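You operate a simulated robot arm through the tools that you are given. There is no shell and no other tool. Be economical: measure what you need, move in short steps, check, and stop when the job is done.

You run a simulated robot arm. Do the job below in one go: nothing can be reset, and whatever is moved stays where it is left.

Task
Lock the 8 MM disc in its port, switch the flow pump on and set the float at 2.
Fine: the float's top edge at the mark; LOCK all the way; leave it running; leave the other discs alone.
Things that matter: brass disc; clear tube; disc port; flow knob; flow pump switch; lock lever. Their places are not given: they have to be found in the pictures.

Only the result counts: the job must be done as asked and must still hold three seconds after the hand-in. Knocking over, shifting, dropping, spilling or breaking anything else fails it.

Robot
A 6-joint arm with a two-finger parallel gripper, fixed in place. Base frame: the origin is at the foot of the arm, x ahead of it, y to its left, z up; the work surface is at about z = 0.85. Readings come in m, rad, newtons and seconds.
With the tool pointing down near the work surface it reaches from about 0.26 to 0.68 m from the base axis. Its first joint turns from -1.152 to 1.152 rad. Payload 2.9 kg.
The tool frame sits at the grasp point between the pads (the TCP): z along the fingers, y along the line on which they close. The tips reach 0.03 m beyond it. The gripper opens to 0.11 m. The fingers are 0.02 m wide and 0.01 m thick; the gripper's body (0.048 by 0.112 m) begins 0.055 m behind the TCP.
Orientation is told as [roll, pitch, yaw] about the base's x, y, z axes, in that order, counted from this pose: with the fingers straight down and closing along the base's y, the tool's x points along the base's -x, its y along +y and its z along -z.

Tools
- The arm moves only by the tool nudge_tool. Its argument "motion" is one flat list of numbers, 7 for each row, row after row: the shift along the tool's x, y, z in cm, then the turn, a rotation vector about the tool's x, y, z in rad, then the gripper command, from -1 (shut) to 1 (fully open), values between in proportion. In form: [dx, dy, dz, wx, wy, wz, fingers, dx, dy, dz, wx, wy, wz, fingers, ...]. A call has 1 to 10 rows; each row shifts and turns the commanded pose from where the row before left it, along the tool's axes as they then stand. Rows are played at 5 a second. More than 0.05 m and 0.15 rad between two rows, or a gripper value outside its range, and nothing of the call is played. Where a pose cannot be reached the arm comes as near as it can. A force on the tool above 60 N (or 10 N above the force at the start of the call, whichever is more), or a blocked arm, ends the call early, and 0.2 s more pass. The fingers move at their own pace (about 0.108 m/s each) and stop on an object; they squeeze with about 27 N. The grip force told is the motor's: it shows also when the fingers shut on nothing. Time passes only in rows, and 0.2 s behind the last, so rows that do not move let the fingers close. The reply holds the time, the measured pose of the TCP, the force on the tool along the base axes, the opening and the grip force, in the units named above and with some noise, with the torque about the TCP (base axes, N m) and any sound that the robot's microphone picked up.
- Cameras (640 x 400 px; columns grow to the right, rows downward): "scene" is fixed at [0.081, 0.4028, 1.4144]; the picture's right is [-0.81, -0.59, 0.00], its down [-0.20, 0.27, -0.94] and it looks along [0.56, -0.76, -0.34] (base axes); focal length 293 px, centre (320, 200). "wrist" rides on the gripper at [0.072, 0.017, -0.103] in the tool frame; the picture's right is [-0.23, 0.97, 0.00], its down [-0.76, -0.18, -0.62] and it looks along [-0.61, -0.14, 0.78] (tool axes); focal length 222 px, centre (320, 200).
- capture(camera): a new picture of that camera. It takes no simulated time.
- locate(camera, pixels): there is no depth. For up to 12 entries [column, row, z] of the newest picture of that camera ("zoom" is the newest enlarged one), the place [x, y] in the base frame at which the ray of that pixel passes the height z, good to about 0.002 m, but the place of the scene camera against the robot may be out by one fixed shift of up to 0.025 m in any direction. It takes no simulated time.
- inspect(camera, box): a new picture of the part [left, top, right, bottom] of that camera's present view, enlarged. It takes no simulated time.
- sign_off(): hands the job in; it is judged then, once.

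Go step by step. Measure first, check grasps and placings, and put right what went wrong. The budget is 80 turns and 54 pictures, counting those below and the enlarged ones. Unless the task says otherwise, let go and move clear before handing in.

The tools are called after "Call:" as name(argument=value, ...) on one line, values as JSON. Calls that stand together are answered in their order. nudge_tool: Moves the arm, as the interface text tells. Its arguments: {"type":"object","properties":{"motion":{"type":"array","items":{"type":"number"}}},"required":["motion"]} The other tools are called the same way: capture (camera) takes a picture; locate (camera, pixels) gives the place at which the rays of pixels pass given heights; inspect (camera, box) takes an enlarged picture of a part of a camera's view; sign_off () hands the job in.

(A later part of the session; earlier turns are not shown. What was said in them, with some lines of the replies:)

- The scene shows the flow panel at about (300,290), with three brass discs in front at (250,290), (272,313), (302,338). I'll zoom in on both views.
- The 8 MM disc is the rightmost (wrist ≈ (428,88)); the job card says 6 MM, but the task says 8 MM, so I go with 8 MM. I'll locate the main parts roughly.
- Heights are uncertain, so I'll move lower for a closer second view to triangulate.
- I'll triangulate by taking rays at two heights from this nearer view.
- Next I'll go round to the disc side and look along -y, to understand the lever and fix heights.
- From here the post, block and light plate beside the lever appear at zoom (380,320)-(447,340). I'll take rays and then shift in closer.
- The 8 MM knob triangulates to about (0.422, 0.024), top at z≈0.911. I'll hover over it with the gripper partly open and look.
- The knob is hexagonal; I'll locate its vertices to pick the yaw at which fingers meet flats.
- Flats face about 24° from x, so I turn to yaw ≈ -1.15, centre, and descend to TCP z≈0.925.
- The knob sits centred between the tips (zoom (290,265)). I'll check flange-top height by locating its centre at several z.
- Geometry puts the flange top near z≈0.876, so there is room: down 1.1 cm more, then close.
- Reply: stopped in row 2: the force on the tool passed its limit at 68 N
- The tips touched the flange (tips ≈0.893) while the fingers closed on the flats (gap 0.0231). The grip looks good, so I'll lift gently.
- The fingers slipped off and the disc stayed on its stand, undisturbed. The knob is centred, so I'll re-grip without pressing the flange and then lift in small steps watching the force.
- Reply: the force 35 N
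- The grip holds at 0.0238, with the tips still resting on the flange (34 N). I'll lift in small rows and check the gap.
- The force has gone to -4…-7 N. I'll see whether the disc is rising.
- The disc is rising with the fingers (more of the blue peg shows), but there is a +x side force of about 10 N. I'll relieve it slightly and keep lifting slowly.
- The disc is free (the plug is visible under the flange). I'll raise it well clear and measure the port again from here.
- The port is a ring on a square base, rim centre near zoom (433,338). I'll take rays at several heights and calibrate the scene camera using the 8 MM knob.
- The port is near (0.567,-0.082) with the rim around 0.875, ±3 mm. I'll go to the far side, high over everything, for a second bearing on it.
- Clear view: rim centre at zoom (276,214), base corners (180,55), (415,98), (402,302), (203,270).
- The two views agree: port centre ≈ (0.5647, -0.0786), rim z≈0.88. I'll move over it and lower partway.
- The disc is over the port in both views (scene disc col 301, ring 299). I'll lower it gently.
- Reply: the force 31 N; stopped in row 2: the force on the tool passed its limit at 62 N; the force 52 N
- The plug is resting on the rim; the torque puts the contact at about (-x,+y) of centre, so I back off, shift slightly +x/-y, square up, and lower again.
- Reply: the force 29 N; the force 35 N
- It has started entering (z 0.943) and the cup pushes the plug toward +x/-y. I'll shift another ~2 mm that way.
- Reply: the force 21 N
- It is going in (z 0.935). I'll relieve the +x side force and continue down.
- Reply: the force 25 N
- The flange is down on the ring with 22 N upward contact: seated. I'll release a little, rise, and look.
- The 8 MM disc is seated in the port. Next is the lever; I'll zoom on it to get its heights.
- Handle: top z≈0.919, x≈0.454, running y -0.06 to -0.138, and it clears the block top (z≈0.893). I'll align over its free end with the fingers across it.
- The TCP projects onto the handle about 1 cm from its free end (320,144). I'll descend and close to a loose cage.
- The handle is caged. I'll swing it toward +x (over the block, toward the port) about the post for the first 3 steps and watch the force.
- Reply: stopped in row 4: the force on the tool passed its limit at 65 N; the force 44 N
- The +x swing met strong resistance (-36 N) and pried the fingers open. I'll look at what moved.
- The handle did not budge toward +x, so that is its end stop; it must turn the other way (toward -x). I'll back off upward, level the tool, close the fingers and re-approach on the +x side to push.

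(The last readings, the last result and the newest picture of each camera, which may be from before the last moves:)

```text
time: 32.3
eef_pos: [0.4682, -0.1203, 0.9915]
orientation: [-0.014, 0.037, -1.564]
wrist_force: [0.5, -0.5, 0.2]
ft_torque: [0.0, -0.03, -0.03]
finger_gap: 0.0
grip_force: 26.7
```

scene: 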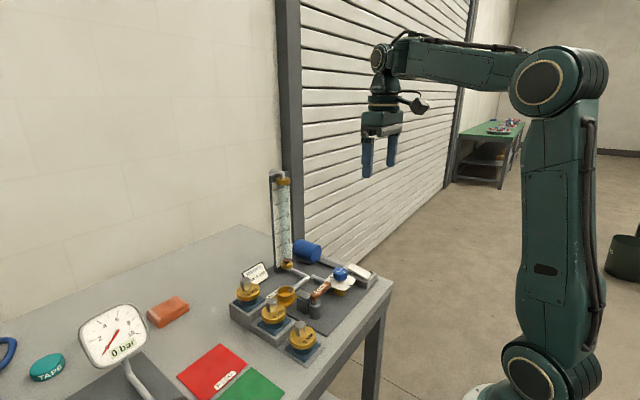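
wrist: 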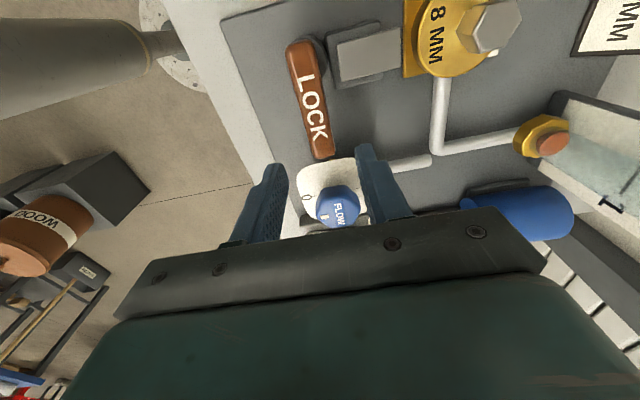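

Levelling properly now, then moving to the +x side of the handle and down.

Call:
nudge_tool(motion=[0.2, 2.2, 0, -0.014, -0.037, 0, -1, 0, 0, 2.9, 0, 0, 0, -1, 0, 0, 2.9, 0, 0, 0, -1, 0, 0, 0, 0, 0, 0, -1])

Call:
inspect(camera="wrist", box=[220, 60, 440, 220])

```text
time: 33.3
eef_pos: [0.4901, -0.1167, 0.9327]
orientation: [0.001, 0.002, -1.565]
wrist_force: [0.5, 0.3, -0.2]
ft_torque: [-0.01, 0.01, -0.01]
finger_gap: 0.0
grip_force: 26.5
```

```text
2.50 times, centred on (330, 140) of wrist
```

zoom: 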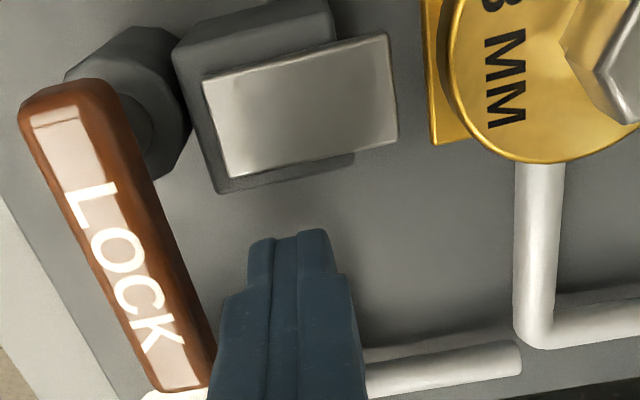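

In place on the +x side. Pushing toward -x in small steps.

Call:
nudge_tool(motion=[0, -1, 0, 0, 0, 0, -1, 0, -0.8, 0, 0, 0, 0, -1, 0, -0.7, 0, 0, 0, 0, -1, 0, -0.7, 0, 0, 0, 0, -1, 0, 0, 0, 0, 0, 0, -1])

Call:
inspect(camera="wrist", box=[200, 40, 440, 220])

```text
time: 34.5
eef_pos: [0.4573, -0.1169, 0.9343]
orientation: [0.0, 0.002, -1.561]
wrist_force: [0.2, 0.7, 0.1]
ft_torque: [-0.04, -0.01, 0.03]
finger_gap: 0.0001
grip_force: 27.2
```

```text
2.22 times, centred on (320, 130) of wrist
```

zoom: 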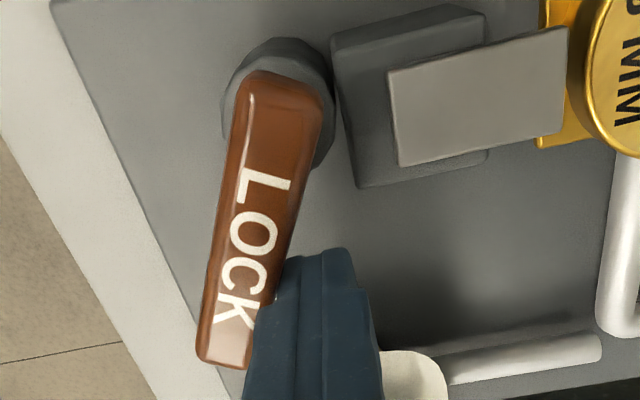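

It turns this way, and the bolt plate slides toward the disc. Continuing along the arc.

Call:
nudge_tool(motion=[0, -1.1, 0, 0, 0, 0, -1, 0, -1.1, 0, 0, 0, 0, -1, 0.5, -0.85, 0, 0, 0, 0, -1, 0.6, -0.85, 0, 0, 0, 0, -1, 0.8, -0.5, 0, 0, 0, 0, -1, 0.8, -0.5, 0, 0, 0, 0, -1, 0, 0, 0, 0, 0, 0, -1])

Call:
inspect(camera="wrist", box=[200, 40, 440, 220])

```text
time: 36.1
eef_pos: [0.4092, -0.0939, 0.9349]
orientation: [0.003, -0.005, -1.567]
wrist_force: [8.3, -24.6, -4.2]
ft_torque: [-0.26, -0.26, -0.14]
finger_gap: 0.0001
grip_force: 27.4
```

```text
2.22 times, centred on (320, 130) of wrist
```

zoom: 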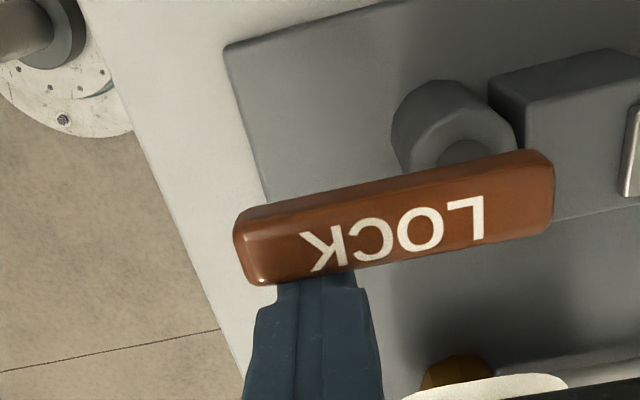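

The handle is about perpendicular, with 25 N of resistance. I'll push a bit more to verify the stop.

Call:
nudge_tool(motion=[0.4, 0, 0, 0, 0, 0, -1, 0, 0, 0, 0, 0, 0, -1])

Call:
inspect(camera="wrist", box=[200, 40, 440, 220])

Call:
inspect(camera="scene", box=[250, 230, 400, 340])

```text
time: 36.7
eef_pos: [0.4089, -0.0935, 0.9343]
orientation: [0.003, -0.013, -1.576]
wrist_force: [13.3, -44.9, -5.2]
ft_torque: [-0.36, 0.15, -0.19]
finger_gap: 0.0001
grip_force: 27.3
```

```text
2.22 times, centred on (320, 130) of wrist
```

zoom: 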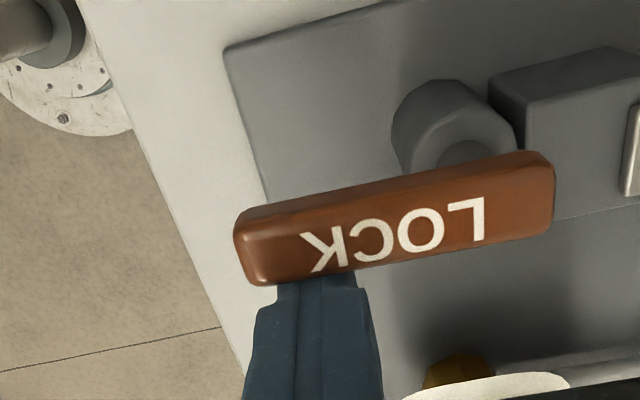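

```text
3.64 times, centred on (325, 285) of scene
```

zoom: 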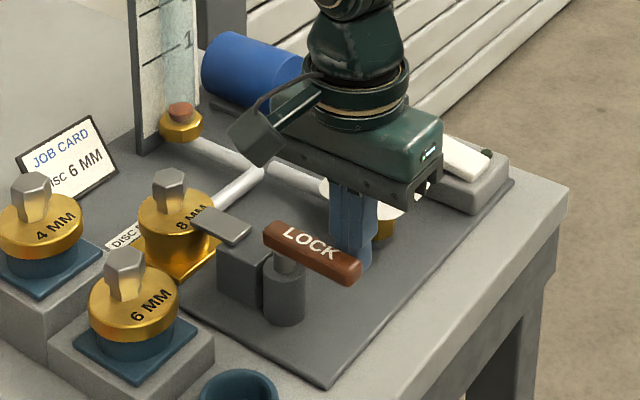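

Hard stop confirmed: 45 N with no further motion, and the bolt plate lies over the disc. I'll back off, rise and view the switch and flow knob.

Call:
nudge_tool(motion=[-0.8, 0, 0, 0, 0, 0, -1, -1, 0, 0, 0, 0, 0, -1, 0, 0, -4, 0, 0, 0, -1, 0, 0, -4, 0, 0, 0, -1, -3, 1, -3, 0, 0, 0, -1, -3.5, 2, -1, 0, 0, 0, -1, 0, 0, 0, 0, 0, 0, -1])

Call:
capture(camera="wrist")

```text
time: 38.3
eef_pos: [0.4396, -0.1698, 1.0514]
orientation: [0.001, 0.0, -1.563]
wrist_force: [0.1, -0.2, -0.5]
ft_torque: [0.0, 0.02, -0.02]
finger_gap: 0.0002
grip_force: 27.2
```

```text
9 pictures are left
```

wrist: 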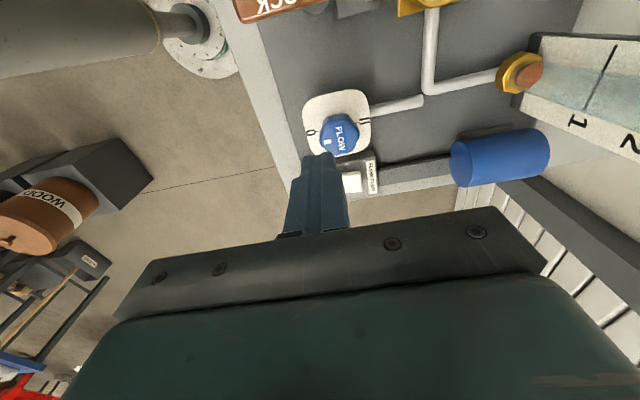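

The knob pointer is at "0"; the switch is hidden behind the fingers at (352,183). I'll move 7 cm further to see both.

Call:
nudge_tool(motion=[-3.5, 0, 0, 0, 0, 0, -1, -3.5, 0, 0, 0, 0, 0, -1, 0, 0, 0, 0, 0, 0, -1])

Call:
inspect(camera="wrist", box=[230, 20, 430, 160])

```text
time: 39.1
eef_pos: [0.4388, -0.2418, 1.0536]
orientation: [-0.002, 0.0, -1.561]
wrist_force: [-0.3, -0.3, -0.6]
ft_torque: [0.03, 0.0, 0.03]
finger_gap: 0.0
grip_force: 27.1
```

```text
2.86 times, centred on (330, 90) of wrist
```

zoom: 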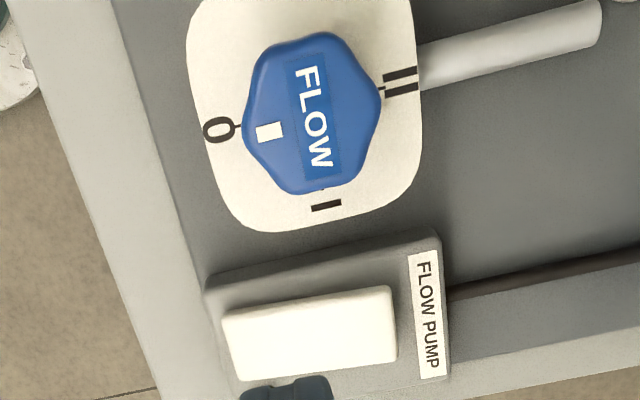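

Dial reads 0→I→II counter-clockwise from above, pointer at 0. I'll get coordinates for the rocker and knob.

Call:
locate(camera="zoom", pixels=[[228, 345, 0.89], [394, 322, 0.89], [312, 335, 0.89], [228, 312, 0.89], [388, 290, 0.89], [440, 232, 0.88], [205, 292, 0.88], [312, 113, 0.91], [312, 113, 0.92], [247, 118, 0.91], [380, 95, 0.91], [269, 132, 0.915]])

Call:
inspect(camera="scene", box=[320, 245, 400, 295])

```text
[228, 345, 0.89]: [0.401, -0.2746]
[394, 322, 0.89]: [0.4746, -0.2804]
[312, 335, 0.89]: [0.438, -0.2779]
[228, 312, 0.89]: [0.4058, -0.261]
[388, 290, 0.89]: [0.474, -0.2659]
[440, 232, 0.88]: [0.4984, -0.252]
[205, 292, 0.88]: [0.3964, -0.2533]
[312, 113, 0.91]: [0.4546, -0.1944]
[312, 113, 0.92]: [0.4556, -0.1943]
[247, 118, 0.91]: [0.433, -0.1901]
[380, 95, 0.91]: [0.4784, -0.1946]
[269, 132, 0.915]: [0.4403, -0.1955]
```

```text
8.00 times, centred on (360, 270) of scene
```

zoom: 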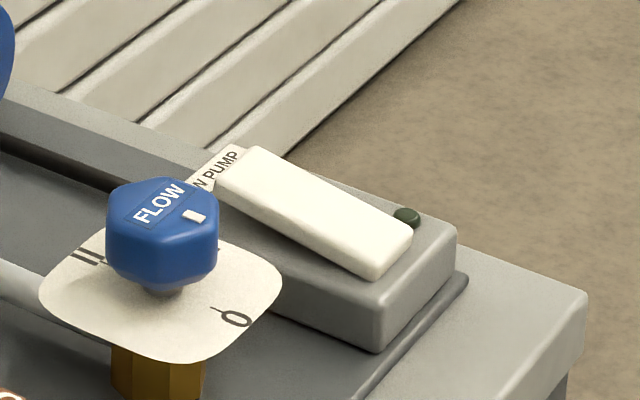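

The rocker's edges slope more steeply than its box, so the +x end is raised. I'll press at about (0.463,-0.272).

Call:
nudge_tool(motion=[-1.5, 1.2, 2, 0, 0, 0, -1, -1.5, 1.2, 3, 0, 0, 0, -1, 0, 0, 4, 0, 0, 0, -1, 0, 0, 2, 0, 0, 0, -1, 0, 0, 0.5, 0, 0, 0, -1, 0, 0, 0.3, 0, 0, 0, -1])

```text
time: 40.5
eef_pos: [0.4633, -0.271, 0.9349]
orientation: [0.0, 0.0, -1.563]
wrist_force: [-0.2, 0.3, 0.3]
ft_torque: [-0.01, -0.01, 0.0]
finger_gap: 0.0002
grip_force: 27.3
```

Call:
nudge_tool(motion=[0, 0, 0.3, 0, 0, 0, -1, 0, 0, 0.3, 0, 0, 0, -1, 0, 0, 0.3, 0, 0, 0, -1])

Call:
nudge_tool(motion=[0, 0, 0.3, 0, 0, 0, -1, 0, 0, 0.3, 0, 0, 0, -1])

```text
time: 41.3
eef_pos: [0.4636, -0.2703, 0.9263]
orientation: [0.0, -0.001, -1.562]
wrist_force: [0.4, -0.4, 0.7]
ft_torque: [0.01, 0.01, 0.0]
finger_gap: 0.0
grip_force: 27.2
```

```text
time: 41.9
eef_pos: [0.4643, -0.2701, 0.9225]
orientation: [0.002, 0.0, -1.563]
wrist_force: [-4.0, 1.9, 13.2]
ft_torque: [0.03, 0.25, 0.0]
finger_gap: 0.0
grip_force: 27.5
```

Contact at tip z≈0.893 (13 N). I'll press on a bit further, listening for a click.

Call:
nudge_tool(motion=[0, 0, 0.3, 0, 0, 0, -1, 0, 0, 0.2, 0, 0, 0, -1, 0, 0, 0, 0, 0, 0, -1])

```text
time: 42.5
eef_pos: [0.4648, -0.2696, 0.9229]
orientation: [0.002, -0.002, -1.565]
wrist_force: [-7.0, 3.0, 11.0]
ft_torque: [0.07, 0.26, 0.01]
finger_gap: 0.0
grip_force: 26.6
stopped in row 2: the force on the tool passed its limit at 63 N (the readings are from after the stop); the commanded pose is now the measured one
```

It is solid there with no click. I'll lift and check the LED.

Call:
nudge_tool(motion=[0, 0, -3, 0, 0, 0, -1, 0, 0, -3, 0, 0, 0, -1, 0, 0, -3, 0, 0, 0, -1, 0, 0, -3, 0, 0, 0, -1])

Call:
inspect(camera="scene", box=[260, 170, 400, 295])

```text
time: 43.5
eef_pos: [0.4636, -0.2712, 1.0436]
orientation: [0.003, 0.0, -1.565]
wrist_force: [0.2, 0.4, -0.7]
ft_torque: [0.03, 0.01, 0.0]
finger_gap: 0.0001
grip_force: 27.4
```

```text
3.20 times, centred on (330, 232) of scene
```

zoom: 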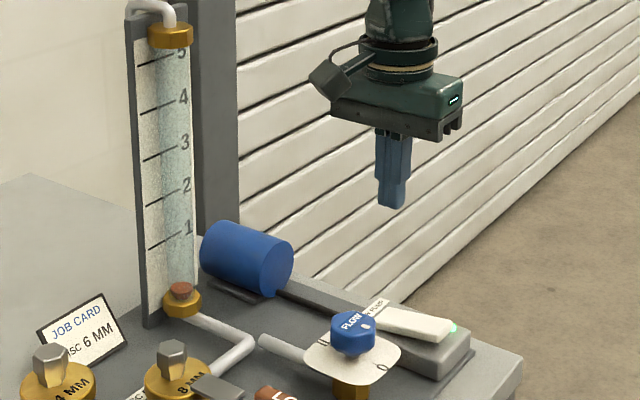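

The LED glows green at (453,328): the pump is running. Now to the flow knob: centre ≈ (0.455,-0.1935), flats at 24°, so yaw -1.15. I'll open and descend on it.

Call:
nudge_tool(motion=[3.9, -0.43, 0, 0, 0, -0.14, 0.27, 3.9, -0.43, 0, 0, 0, -0.14, 0.27, 0, 0, 0, 0, 0, -0.135, 0.27, 0, 0, 4, 0, 0, 0, 0.27, 0, 0, 2.5, 0, 0, 0, 0.27, 0, 0, 0, 0, 0, 0, 0.27])

Call:
inspect(camera="wrist", box=[220, 60, 440, 220])

```text
time: 44.9
eef_pos: [0.4508, -0.1951, 0.9776]
orientation: [0.002, -0.004, -1.149]
wrist_force: [-0.5, -0.5, -0.6]
ft_torque: [0.0, -0.03, 0.01]
finger_gap: 0.0701
grip_force: 0.0
```

```text
2.50 times, centred on (330, 140) of wrist
```

zoom: 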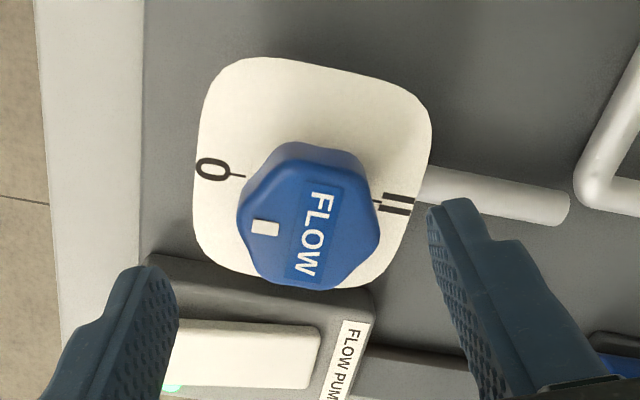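

Call:
locate(camera="zoom", pixels=[[309, 223, 0.912], [309, 223, 0.905], [238, 215, 0.905], [380, 232, 0.905], [300, 160, 0.905], [310, 288, 0.905], [313, 170, 0.885], [295, 204, 0.912]])

```text
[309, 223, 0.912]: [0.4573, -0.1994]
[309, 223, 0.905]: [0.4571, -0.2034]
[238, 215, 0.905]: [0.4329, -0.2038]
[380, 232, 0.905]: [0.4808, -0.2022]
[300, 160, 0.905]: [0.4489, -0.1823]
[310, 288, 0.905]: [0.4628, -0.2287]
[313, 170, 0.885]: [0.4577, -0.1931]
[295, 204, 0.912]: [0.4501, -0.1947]
```

The knob top is nearer z≈0.92, centre (0.4565,-0.1945). I'll correct by 5 mm, descend and grip.

Call:
nudge_tool(motion=[-0.17, 0.53, 0, 0, 0, -0.05, 0.27, 0, 0, 2.5, 0, 0, 0, 0.27, 0, 0, 2.2, 0, 0, 0, 0.27, 0, 0, 0, 0, 0, 0, -0.1, 0, 0, 0, 0, 0, 0, -1, 0, 0, 0, 0, 0, 0, -1])

```text
time: 46.3
eef_pos: [0.4541, -0.1941, 0.9303]
orientation: [0.0, -0.002, -1.1]
wrist_force: [-6.5, -2.8, 0.1]
ft_torque: [-0.41, -0.08, 0.0]
finger_gap: 0.0409
grip_force: 45.2
```

Gripped on the flats (0.0409). I'll turn counter-clockwise about 0.84 rad and let the float settle.

Call:
nudge_tool(motion=[0, -0.15, 0, 0, 0, 0, -1, 0, 0, 0, 0, 0, -0.14, -1, 0, 0, 0, 0, 0, -0.14, -1, 0, 0, 0, 0, 0, -0.14, -1, 0, 0, 0, 0, 0, -0.14, -1, 0, 0, 0, 0, 0, -0.14, -1, 0, 0, 0, 0, 0, -0.14, -1, 0, 0, 0, 0, 0, 0, -1, 0, 0, 0, 0, 0, 0, -1, 0, 0, 0, 0, 0, 0, -1])

Call:
nudge_tool(motion=[0, 0, 0, 0, 0, 0, -1, 0, 0, 0, 0, 0, 0, -1, 0, 0, 0, 0, 0, 0, -1, 0, 0, 0, 0, 0, 0, -1, 0, 0, 0, 0, 0, 0, -1, 0, 0, 0, 0, 0, 0, -1, 0, 0, 0, 0, 0, 0, -1, 0, 0, 0, 0, 0, 0, -1])

Call:
inspect(camera="scene", box=[240, 170, 400, 290])

```text
time: 48.5
eef_pos: [0.4537, -0.1938, 0.9296]
orientation: [-0.003, -0.005, -0.261]
wrist_force: [-8.7, -12.9, 13.3]
ft_torque: [-0.45, 0.25, -0.03]
finger_gap: 0.0412
grip_force: 44.9
```

```text
time: 50.3
eef_pos: [0.4535, -0.1953, 0.9304]
orientation: [-0.004, -0.004, -0.263]
wrist_force: [-10.6, -17.3, 18.6]
ft_torque: [-0.3, 0.07, -0.02]
finger_gap: 0.0413
grip_force: 45.2
```

```text
3.33 times, centred on (320, 230) of scene
```

zoom: 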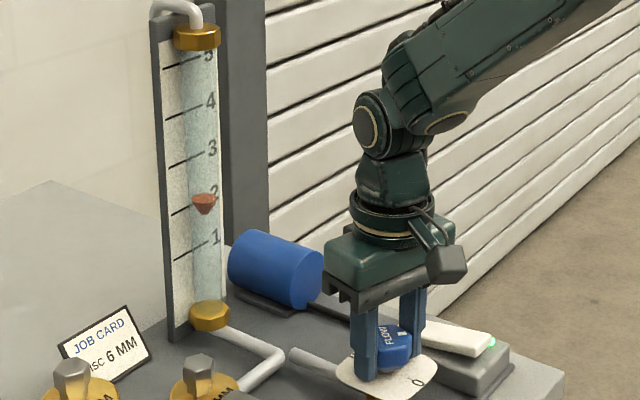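

The float is up near the 2 already. Zooming in on it around (285,228).

Call:
inspect(camera="scene", box=[261, 206, 309, 246])

```text
10.00 times, centred on (285, 226) of scene
```

zoom: 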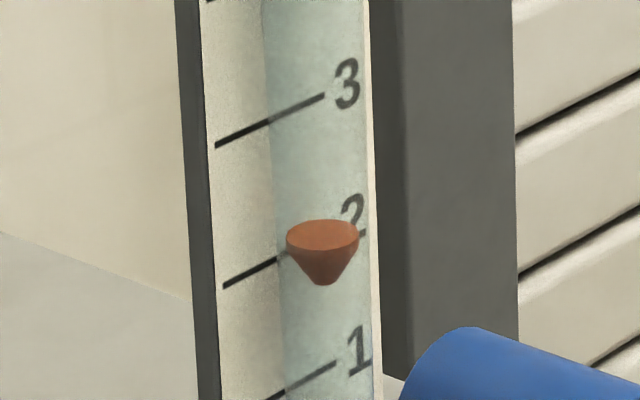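

Correcting for parallax of the tube in front of the plate (float top centre (322,236); at the mark it should read row ≈272), the float sits at about 2.27. I'll turn back ~0.10 rad.

Call:
nudge_tool(motion=[0, 0, 0, 0, 0, 0.05, -1, 0, 0, 0, 0, 0, 0.05, -1, 0, 0, 0, 0, 0, 0, -1, 0, 0, 0, 0, 0, 0, -1, 0, 0, 0, 0, 0, 0, -1, 0, 0, 0, 0, 0, 0, -1, 0, 0, 0, 0, 0, 0, -1, 0, 0, 0, 0, 0, 0, -1, 0, 0, 0, 0, 0, 0, -1, 0, 0, 0, 0, 0, 0, -1])

Call:
nudge_tool(motion=[0, 0, 0, 0, 0, 0, -1, 0, 0, 0, 0, 0, 0, -1, 0, 0, 0, 0, 0, 0, -1, 0, 0, 0, 0, 0, 0, -1, 0, 0, 0, 0, 0, 0, -1])

Call:
inspect(camera="scene", box=[261, 206, 309, 246])

```text
time: 52.5
eef_pos: [0.4527, -0.1938, 0.9303]
orientation: [-0.004, -0.005, -0.361]
wrist_force: [-4.2, -19.1, 22.6]
ft_torque: [-0.43, -0.23, -0.01]
finger_gap: 0.0413
grip_force: 44.9
```

```text
time: 53.7
eef_pos: [0.4537, -0.196, 0.9308]
orientation: [-0.003, -0.005, -0.362]
wrist_force: [-3.5, -20.8, 21.7]
ft_torque: [-0.43, -0.15, -0.05]
finger_gap: 0.041
grip_force: 45.1
```

```text
10.00 times, centred on (285, 226) of scene
```

zoom: 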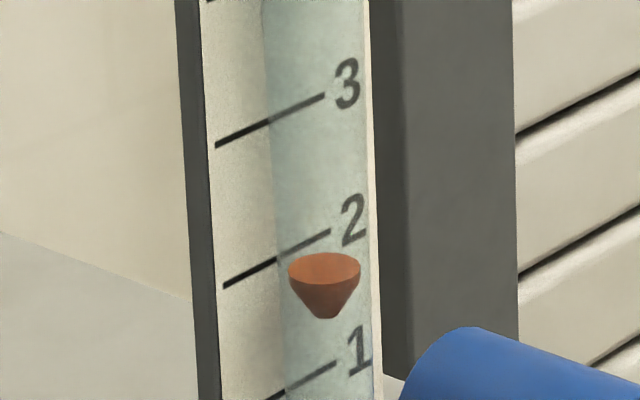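

The float is now at (324,268); with the tube axis centred over the line (277,258) the target row is ≈273, so it's about 0.04 high. One final +0.018 rad, then release and rise clear.

Call:
nudge_tool(motion=[0, 0, 0, 0, 0, 0.018, -1, 0, 0, 0, 0, 0, 0, -1, 0, 0, 0, 0, 0, 0, -1, 0, 0, 0, 0, 0, 0, -0.2, 0, 0, 0, 0, 0, 0, 0.2, 0, 0, 0, 0, 0, 0, 0.2, 0, 0, -2, 0, 0, 0, 0.2, 0, 0, -3, 0, 0, 0, 0.2, 0, 0, -4, 0, 0, 0, 0.2, 0, 0, -4, 0, 0, 0, 0.2])

Call:
nudge_tool(motion=[0, 0, 0, 0, 0, 0, 0.2, 0, 0, 0, 0, 0, 0, 0.2, 0, 0, 0, 0, 0, 0, 0.2, 0, 0, 0, 0, 0, 0, 0.2, 0, 0, 0, 0, 0, 0, 0.2])

Call:
inspect(camera="scene", box=[261, 206, 309, 246])

```text
time: 55.9
eef_pos: [0.4531, -0.1941, 1.0583]
orientation: [-0.002, -0.003, -0.378]
wrist_force: [-0.6, 0.4, -0.2]
ft_torque: [0.02, 0.04, 0.05]
finger_gap: 0.0661
grip_force: 0.1
```

```text
time: 57.1
eef_pos: [0.4522, -0.1934, 1.0589]
orientation: [-0.001, -0.003, -0.377]
wrist_force: [-1.2, 0.1, -0.1]
ft_torque: [0.04, 0.01, -0.02]
finger_gap: 0.0662
grip_force: 0.0
```

```text
10.00 times, centred on (285, 226) of scene
```

zoom: 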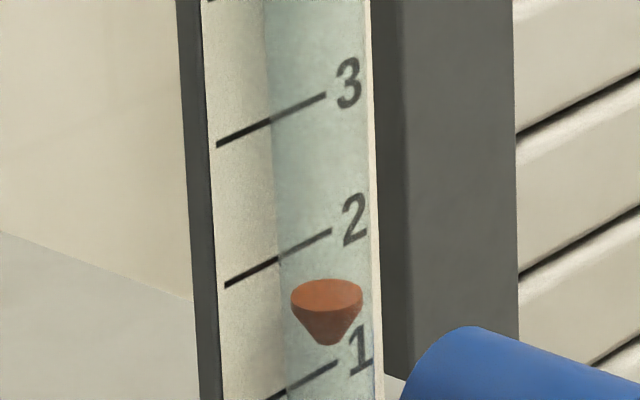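

After release the float dropped to (326,294), about 0.15 low: releasing under side load dragged the knob. I'll re-grip at this same yaw (flats realign to the fingers), centred 3 mm toward -y, and null the forces before releasing.

Call:
nudge_tool(motion=[-0.11, -0.28, 3, 0, 0, 0, 0.2, 0, 0, 4, 0, 0, 0, 0.2, 0, 0, 4, 0, 0, 0, 0.2, 0, 0, 1.8, 0, 0, 0, 0.2, 0, 0, 0, 0, 0, 0, 0.2])

Call:
nudge_tool(motion=[0, 0, 0, 0, 0, 0, -0.15, 0, 0, 0, 0, 0, 0, -0.22, 0, 0, 0, 0, 0, 0, -1, 0, 0, 0, 0, 0, 0, -1])

```text
time: 58.3
eef_pos: [0.4537, -0.1958, 0.929]
orientation: [-0.002, -0.004, -0.379]
wrist_force: [0.0, -0.1, -0.2]
ft_torque: [-0.02, -0.04, 0.01]
finger_gap: 0.066
grip_force: 0.0
```

```text
time: 59.3
eef_pos: [0.4524, -0.1945, 0.9292]
orientation: [0.001, -0.004, -0.372]
wrist_force: [5.8, 12.1, -4.1]
ft_torque: [0.22, -0.16, 0.02]
finger_gap: 0.0413
grip_force: 44.9
```

Force is now +13 N along the closing axis (was -20), so the null is about 1.2 mm back.

Call:
nudge_tool(motion=[0, 0.12, 0, 0, 0, 0, -1, 0, 0, 0, 0, 0, 0, -1, 0, 0, 0, 0, 0, 0, -1])

```text
time: 60.1
eef_pos: [0.4538, -0.195, 0.9311]
orientation: [0.0, -0.003, -0.376]
wrist_force: [5.9, 10.1, -9.1]
ft_torque: [0.07, -0.21, 0.01]
finger_gap: 0.0409
grip_force: 44.7
```

Call:
nudge_tool(motion=[0, 0.15, 0.1, 0, 0, 0, -1, 0, 0, 0, 0, 0, 0, -1, 0, 0, 0, 0, 0, 0, -1])

Call:
nudge_tool(motion=[0, 0, 0, 0, 0, 0, -1, 0, 0, 0, 0, 0, 0, -1])

```text
time: 60.9
eef_pos: [0.4537, -0.1948, 0.9301]
orientation: [-0.005, -0.005, -0.38]
wrist_force: [-4.3, -2.2, 5.9]
ft_torque: [0.07, 0.59, -0.03]
finger_gap: 0.041
grip_force: 45.0
```

```text
time: 61.5
eef_pos: [0.4542, -0.1945, 0.9306]
orientation: [-0.002, -0.003, -0.378]
wrist_force: [-8.4, -7.7, 10.7]
ft_torque: [-0.14, 0.43, 0.0]
finger_gap: 0.0411
grip_force: 44.9
```

Call:
nudge_tool(motion=[0.04, -0.07, -0.06, 0, 0, 0, -1, 0, 0, 0, 0, 0, 0, -1, 0, 0, 0, 0, 0, 0, -1, 0, 0, 0, 0, 0, 0, -1, 0, 0, 0, 0, 0, 0, -1])

```text
time: 62.7
eef_pos: [0.4538, -0.1952, 0.9297]
orientation: [-0.002, -0.003, -0.379]
wrist_force: [-3.3, -13.7, -4.3]
ft_torque: [-0.27, -0.31, 0.0]
finger_gap: 0.041
grip_force: 45.0
```

The force keeps ramping (the controller integrates), so I'll nudge again and check after short waits.

Call:
nudge_tool(motion=[0, -0.1, 0, 0, 0, 0, -1, 0, 0, 0, 0, 0, 0, -1])

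Call:
nudge_tool(motion=[0, 0, 0, 0, 0, 0, -1, 0, 0, 0, 0, 0, 0, -1])

```text
time: 63.3
eef_pos: [0.4543, -0.1943, 0.93]
orientation: [0.001, -0.002, -0.374]
wrist_force: [1.7, -8.1, -5.4]
ft_torque: [-0.2, 0.06, -0.02]
finger_gap: 0.0409
grip_force: 45.0
```

```text
time: 63.9
eef_pos: [0.4535, -0.1959, 0.9308]
orientation: [0.001, -0.003, -0.375]
wrist_force: [3.9, -5.1, -7.4]
ft_torque: [-0.02, -0.18, 0.0]
finger_gap: 0.041
grip_force: 45.0
```

The forces are small now (-5 N and falling). Releasing gently in place, waiting 3 s, then using the last picture.

Call:
nudge_tool(motion=[0, 0, 0, 0, 0, 0, -1, 0, 0, 0, 0, 0, 0, 0.2, 0, 0, 0, 0, 0, 0, 0.2, 0, 0, 0, 0, 0, 0, 0.2, 0, 0, 0, 0, 0, 0, 0.2, 0, 0, 0, 0, 0, 0, 0.2, 0, 0, 0, 0, 0, 0, 0.2, 0, 0, 0, 0, 0, 0, 0.2, 0, 0, 0, 0, 0, 0, 0.2, 0, 0, 0, 0, 0, 0, 0.2])

Call:
nudge_tool(motion=[0, 0, 0, 0, 0, 0, 0.2, 0, 0, 0, 0, 0, 0, 0.2, 0, 0, 0, 0, 0, 0, 0.2, 0, 0, 0, 0, 0, 0, 0.2, 0, 0, 0, 0, 0, 0, 0.2, 0, 0, 0, 0, 0, 0, 0.2, 0, 0, 0, 0, 0, 0, 0.2])

Call:
inspect(camera="scene", box=[261, 206, 309, 246])

```text
time: 66.1
eef_pos: [0.454, -0.1947, 0.9286]
orientation: [-0.002, -0.003, -0.377]
wrist_force: [0.2, 0.2, -0.5]
ft_torque: [0.03, 0.01, 0.01]
finger_gap: 0.066
grip_force: 0.1
```

```text
time: 67.7
eef_pos: [0.4542, -0.195, 0.9299]
orientation: [-0.001, -0.004, -0.376]
wrist_force: [-0.3, -0.2, -0.5]
ft_torque: [0.0, 0.01, 0.02]
finger_gap: 0.0662
grip_force: 0.1
```

```text
10.00 times, centred on (285, 226) of scene
```

zoom: 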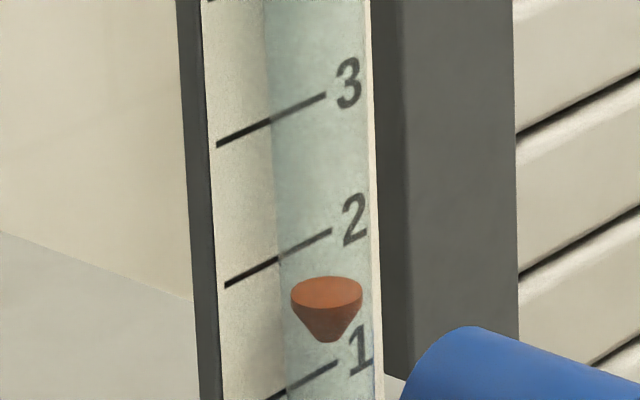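

The re-grip and centred release left the float steady at row ≈292 (about 0.14 low), so gripping here is neutral. With ~345 px/rad, I need about 0.054 rad counter-clockwise, done with the same centred grip.

Call:
nudge_tool(motion=[0, 0, 0, 0, 0, 0, -0.15, 0, 0, 0, 0, 0, 0, -0.22, 0, 0, 0, 0, 0, 0, -1, 0, 0, 0, 0, 0, 0, -1])

```text
time: 68.7
eef_pos: [0.4531, -0.195, 0.93]
orientation: [0.0, -0.003, -0.378]
wrist_force: [1.5, 2.7, -0.1]
ft_torque: [0.06, -0.05, 0.04]
finger_gap: 0.0413
grip_force: 45.1
```

Well centred (forces < 3 N). Turning 0.054 rad counter-clockwise.

Call:
nudge_tool(motion=[0, 0, 0, 0, 0, -0.027, -1, 0, 0, 0, 0, 0, -0.027, -1, 0, 0, 0, 0, 0, 0, -1, 0, 0, 0, 0, 0, 0, -1])

```text
time: 69.7
eef_pos: [0.4545, -0.1938, 0.9307]
orientation: [-0.002, -0.003, -0.323]
wrist_force: [-0.2, 5.9, 4.0]
ft_torque: [0.18, 0.15, 0.02]
finger_gap: 0.041
grip_force: 45.1
```

Yaw is now -0.323 (turned 0.055) with only small forces. Releasing in place, then rising clear.

Call:
nudge_tool(motion=[0, 0, 0, 0, 0, 0, 0.2, 0, 0, 0, 0, 0, 0, 0.2, 0, 0, 0, 0, 0, 0, 0.2, 0, 0, -2, 0, 0, 0, 0.2, 0, 0, -3, 0, 0, 0, 0.2, 0, 0, -4, 0, 0, 0, 0.2, 0, 0, -4, 0, 0, 0, 0.2, 0, 0, 0, 0, 0, 0, 0.2])

Call:
capture(camera="scene")

```text
time: 71.5
eef_pos: [0.4521, -0.1948, 1.0595]
orientation: [-0.002, -0.004, -0.321]
wrist_force: [-1.4, 0.1, 0.4]
ft_torque: [0.01, 0.03, -0.03]
finger_gap: 0.066
grip_force: 0.0
```

```text
refused: no pictures are left
```

No pictures are left. The arm is clear and the release was centred, so I'm handing in.

Call:
sign_off()

```text
The job is handed in.
```

I handed the job in with the 8 MM disc locked and the pump running, but the float's final position is calculated, not seen.

- **Disc and lock:** the 8 MM disc is seated in its port. The LOCK lever is at its hard stop, with the bolt over the disc.
- **Pump:** the flow pump switch is on, and its light was green when I checked after pressing it.
- **Float:** the last picture showed it about 0.14 below mark 2. I then turned the knob another 0.055 rad, which should put the top edge at the mark. I had no pictures left to confirm it.
- **Job card:** the card on the panel says "DISC 6 MM". I followed your instruction and used the 8 MM disc; the other discs were left alone.
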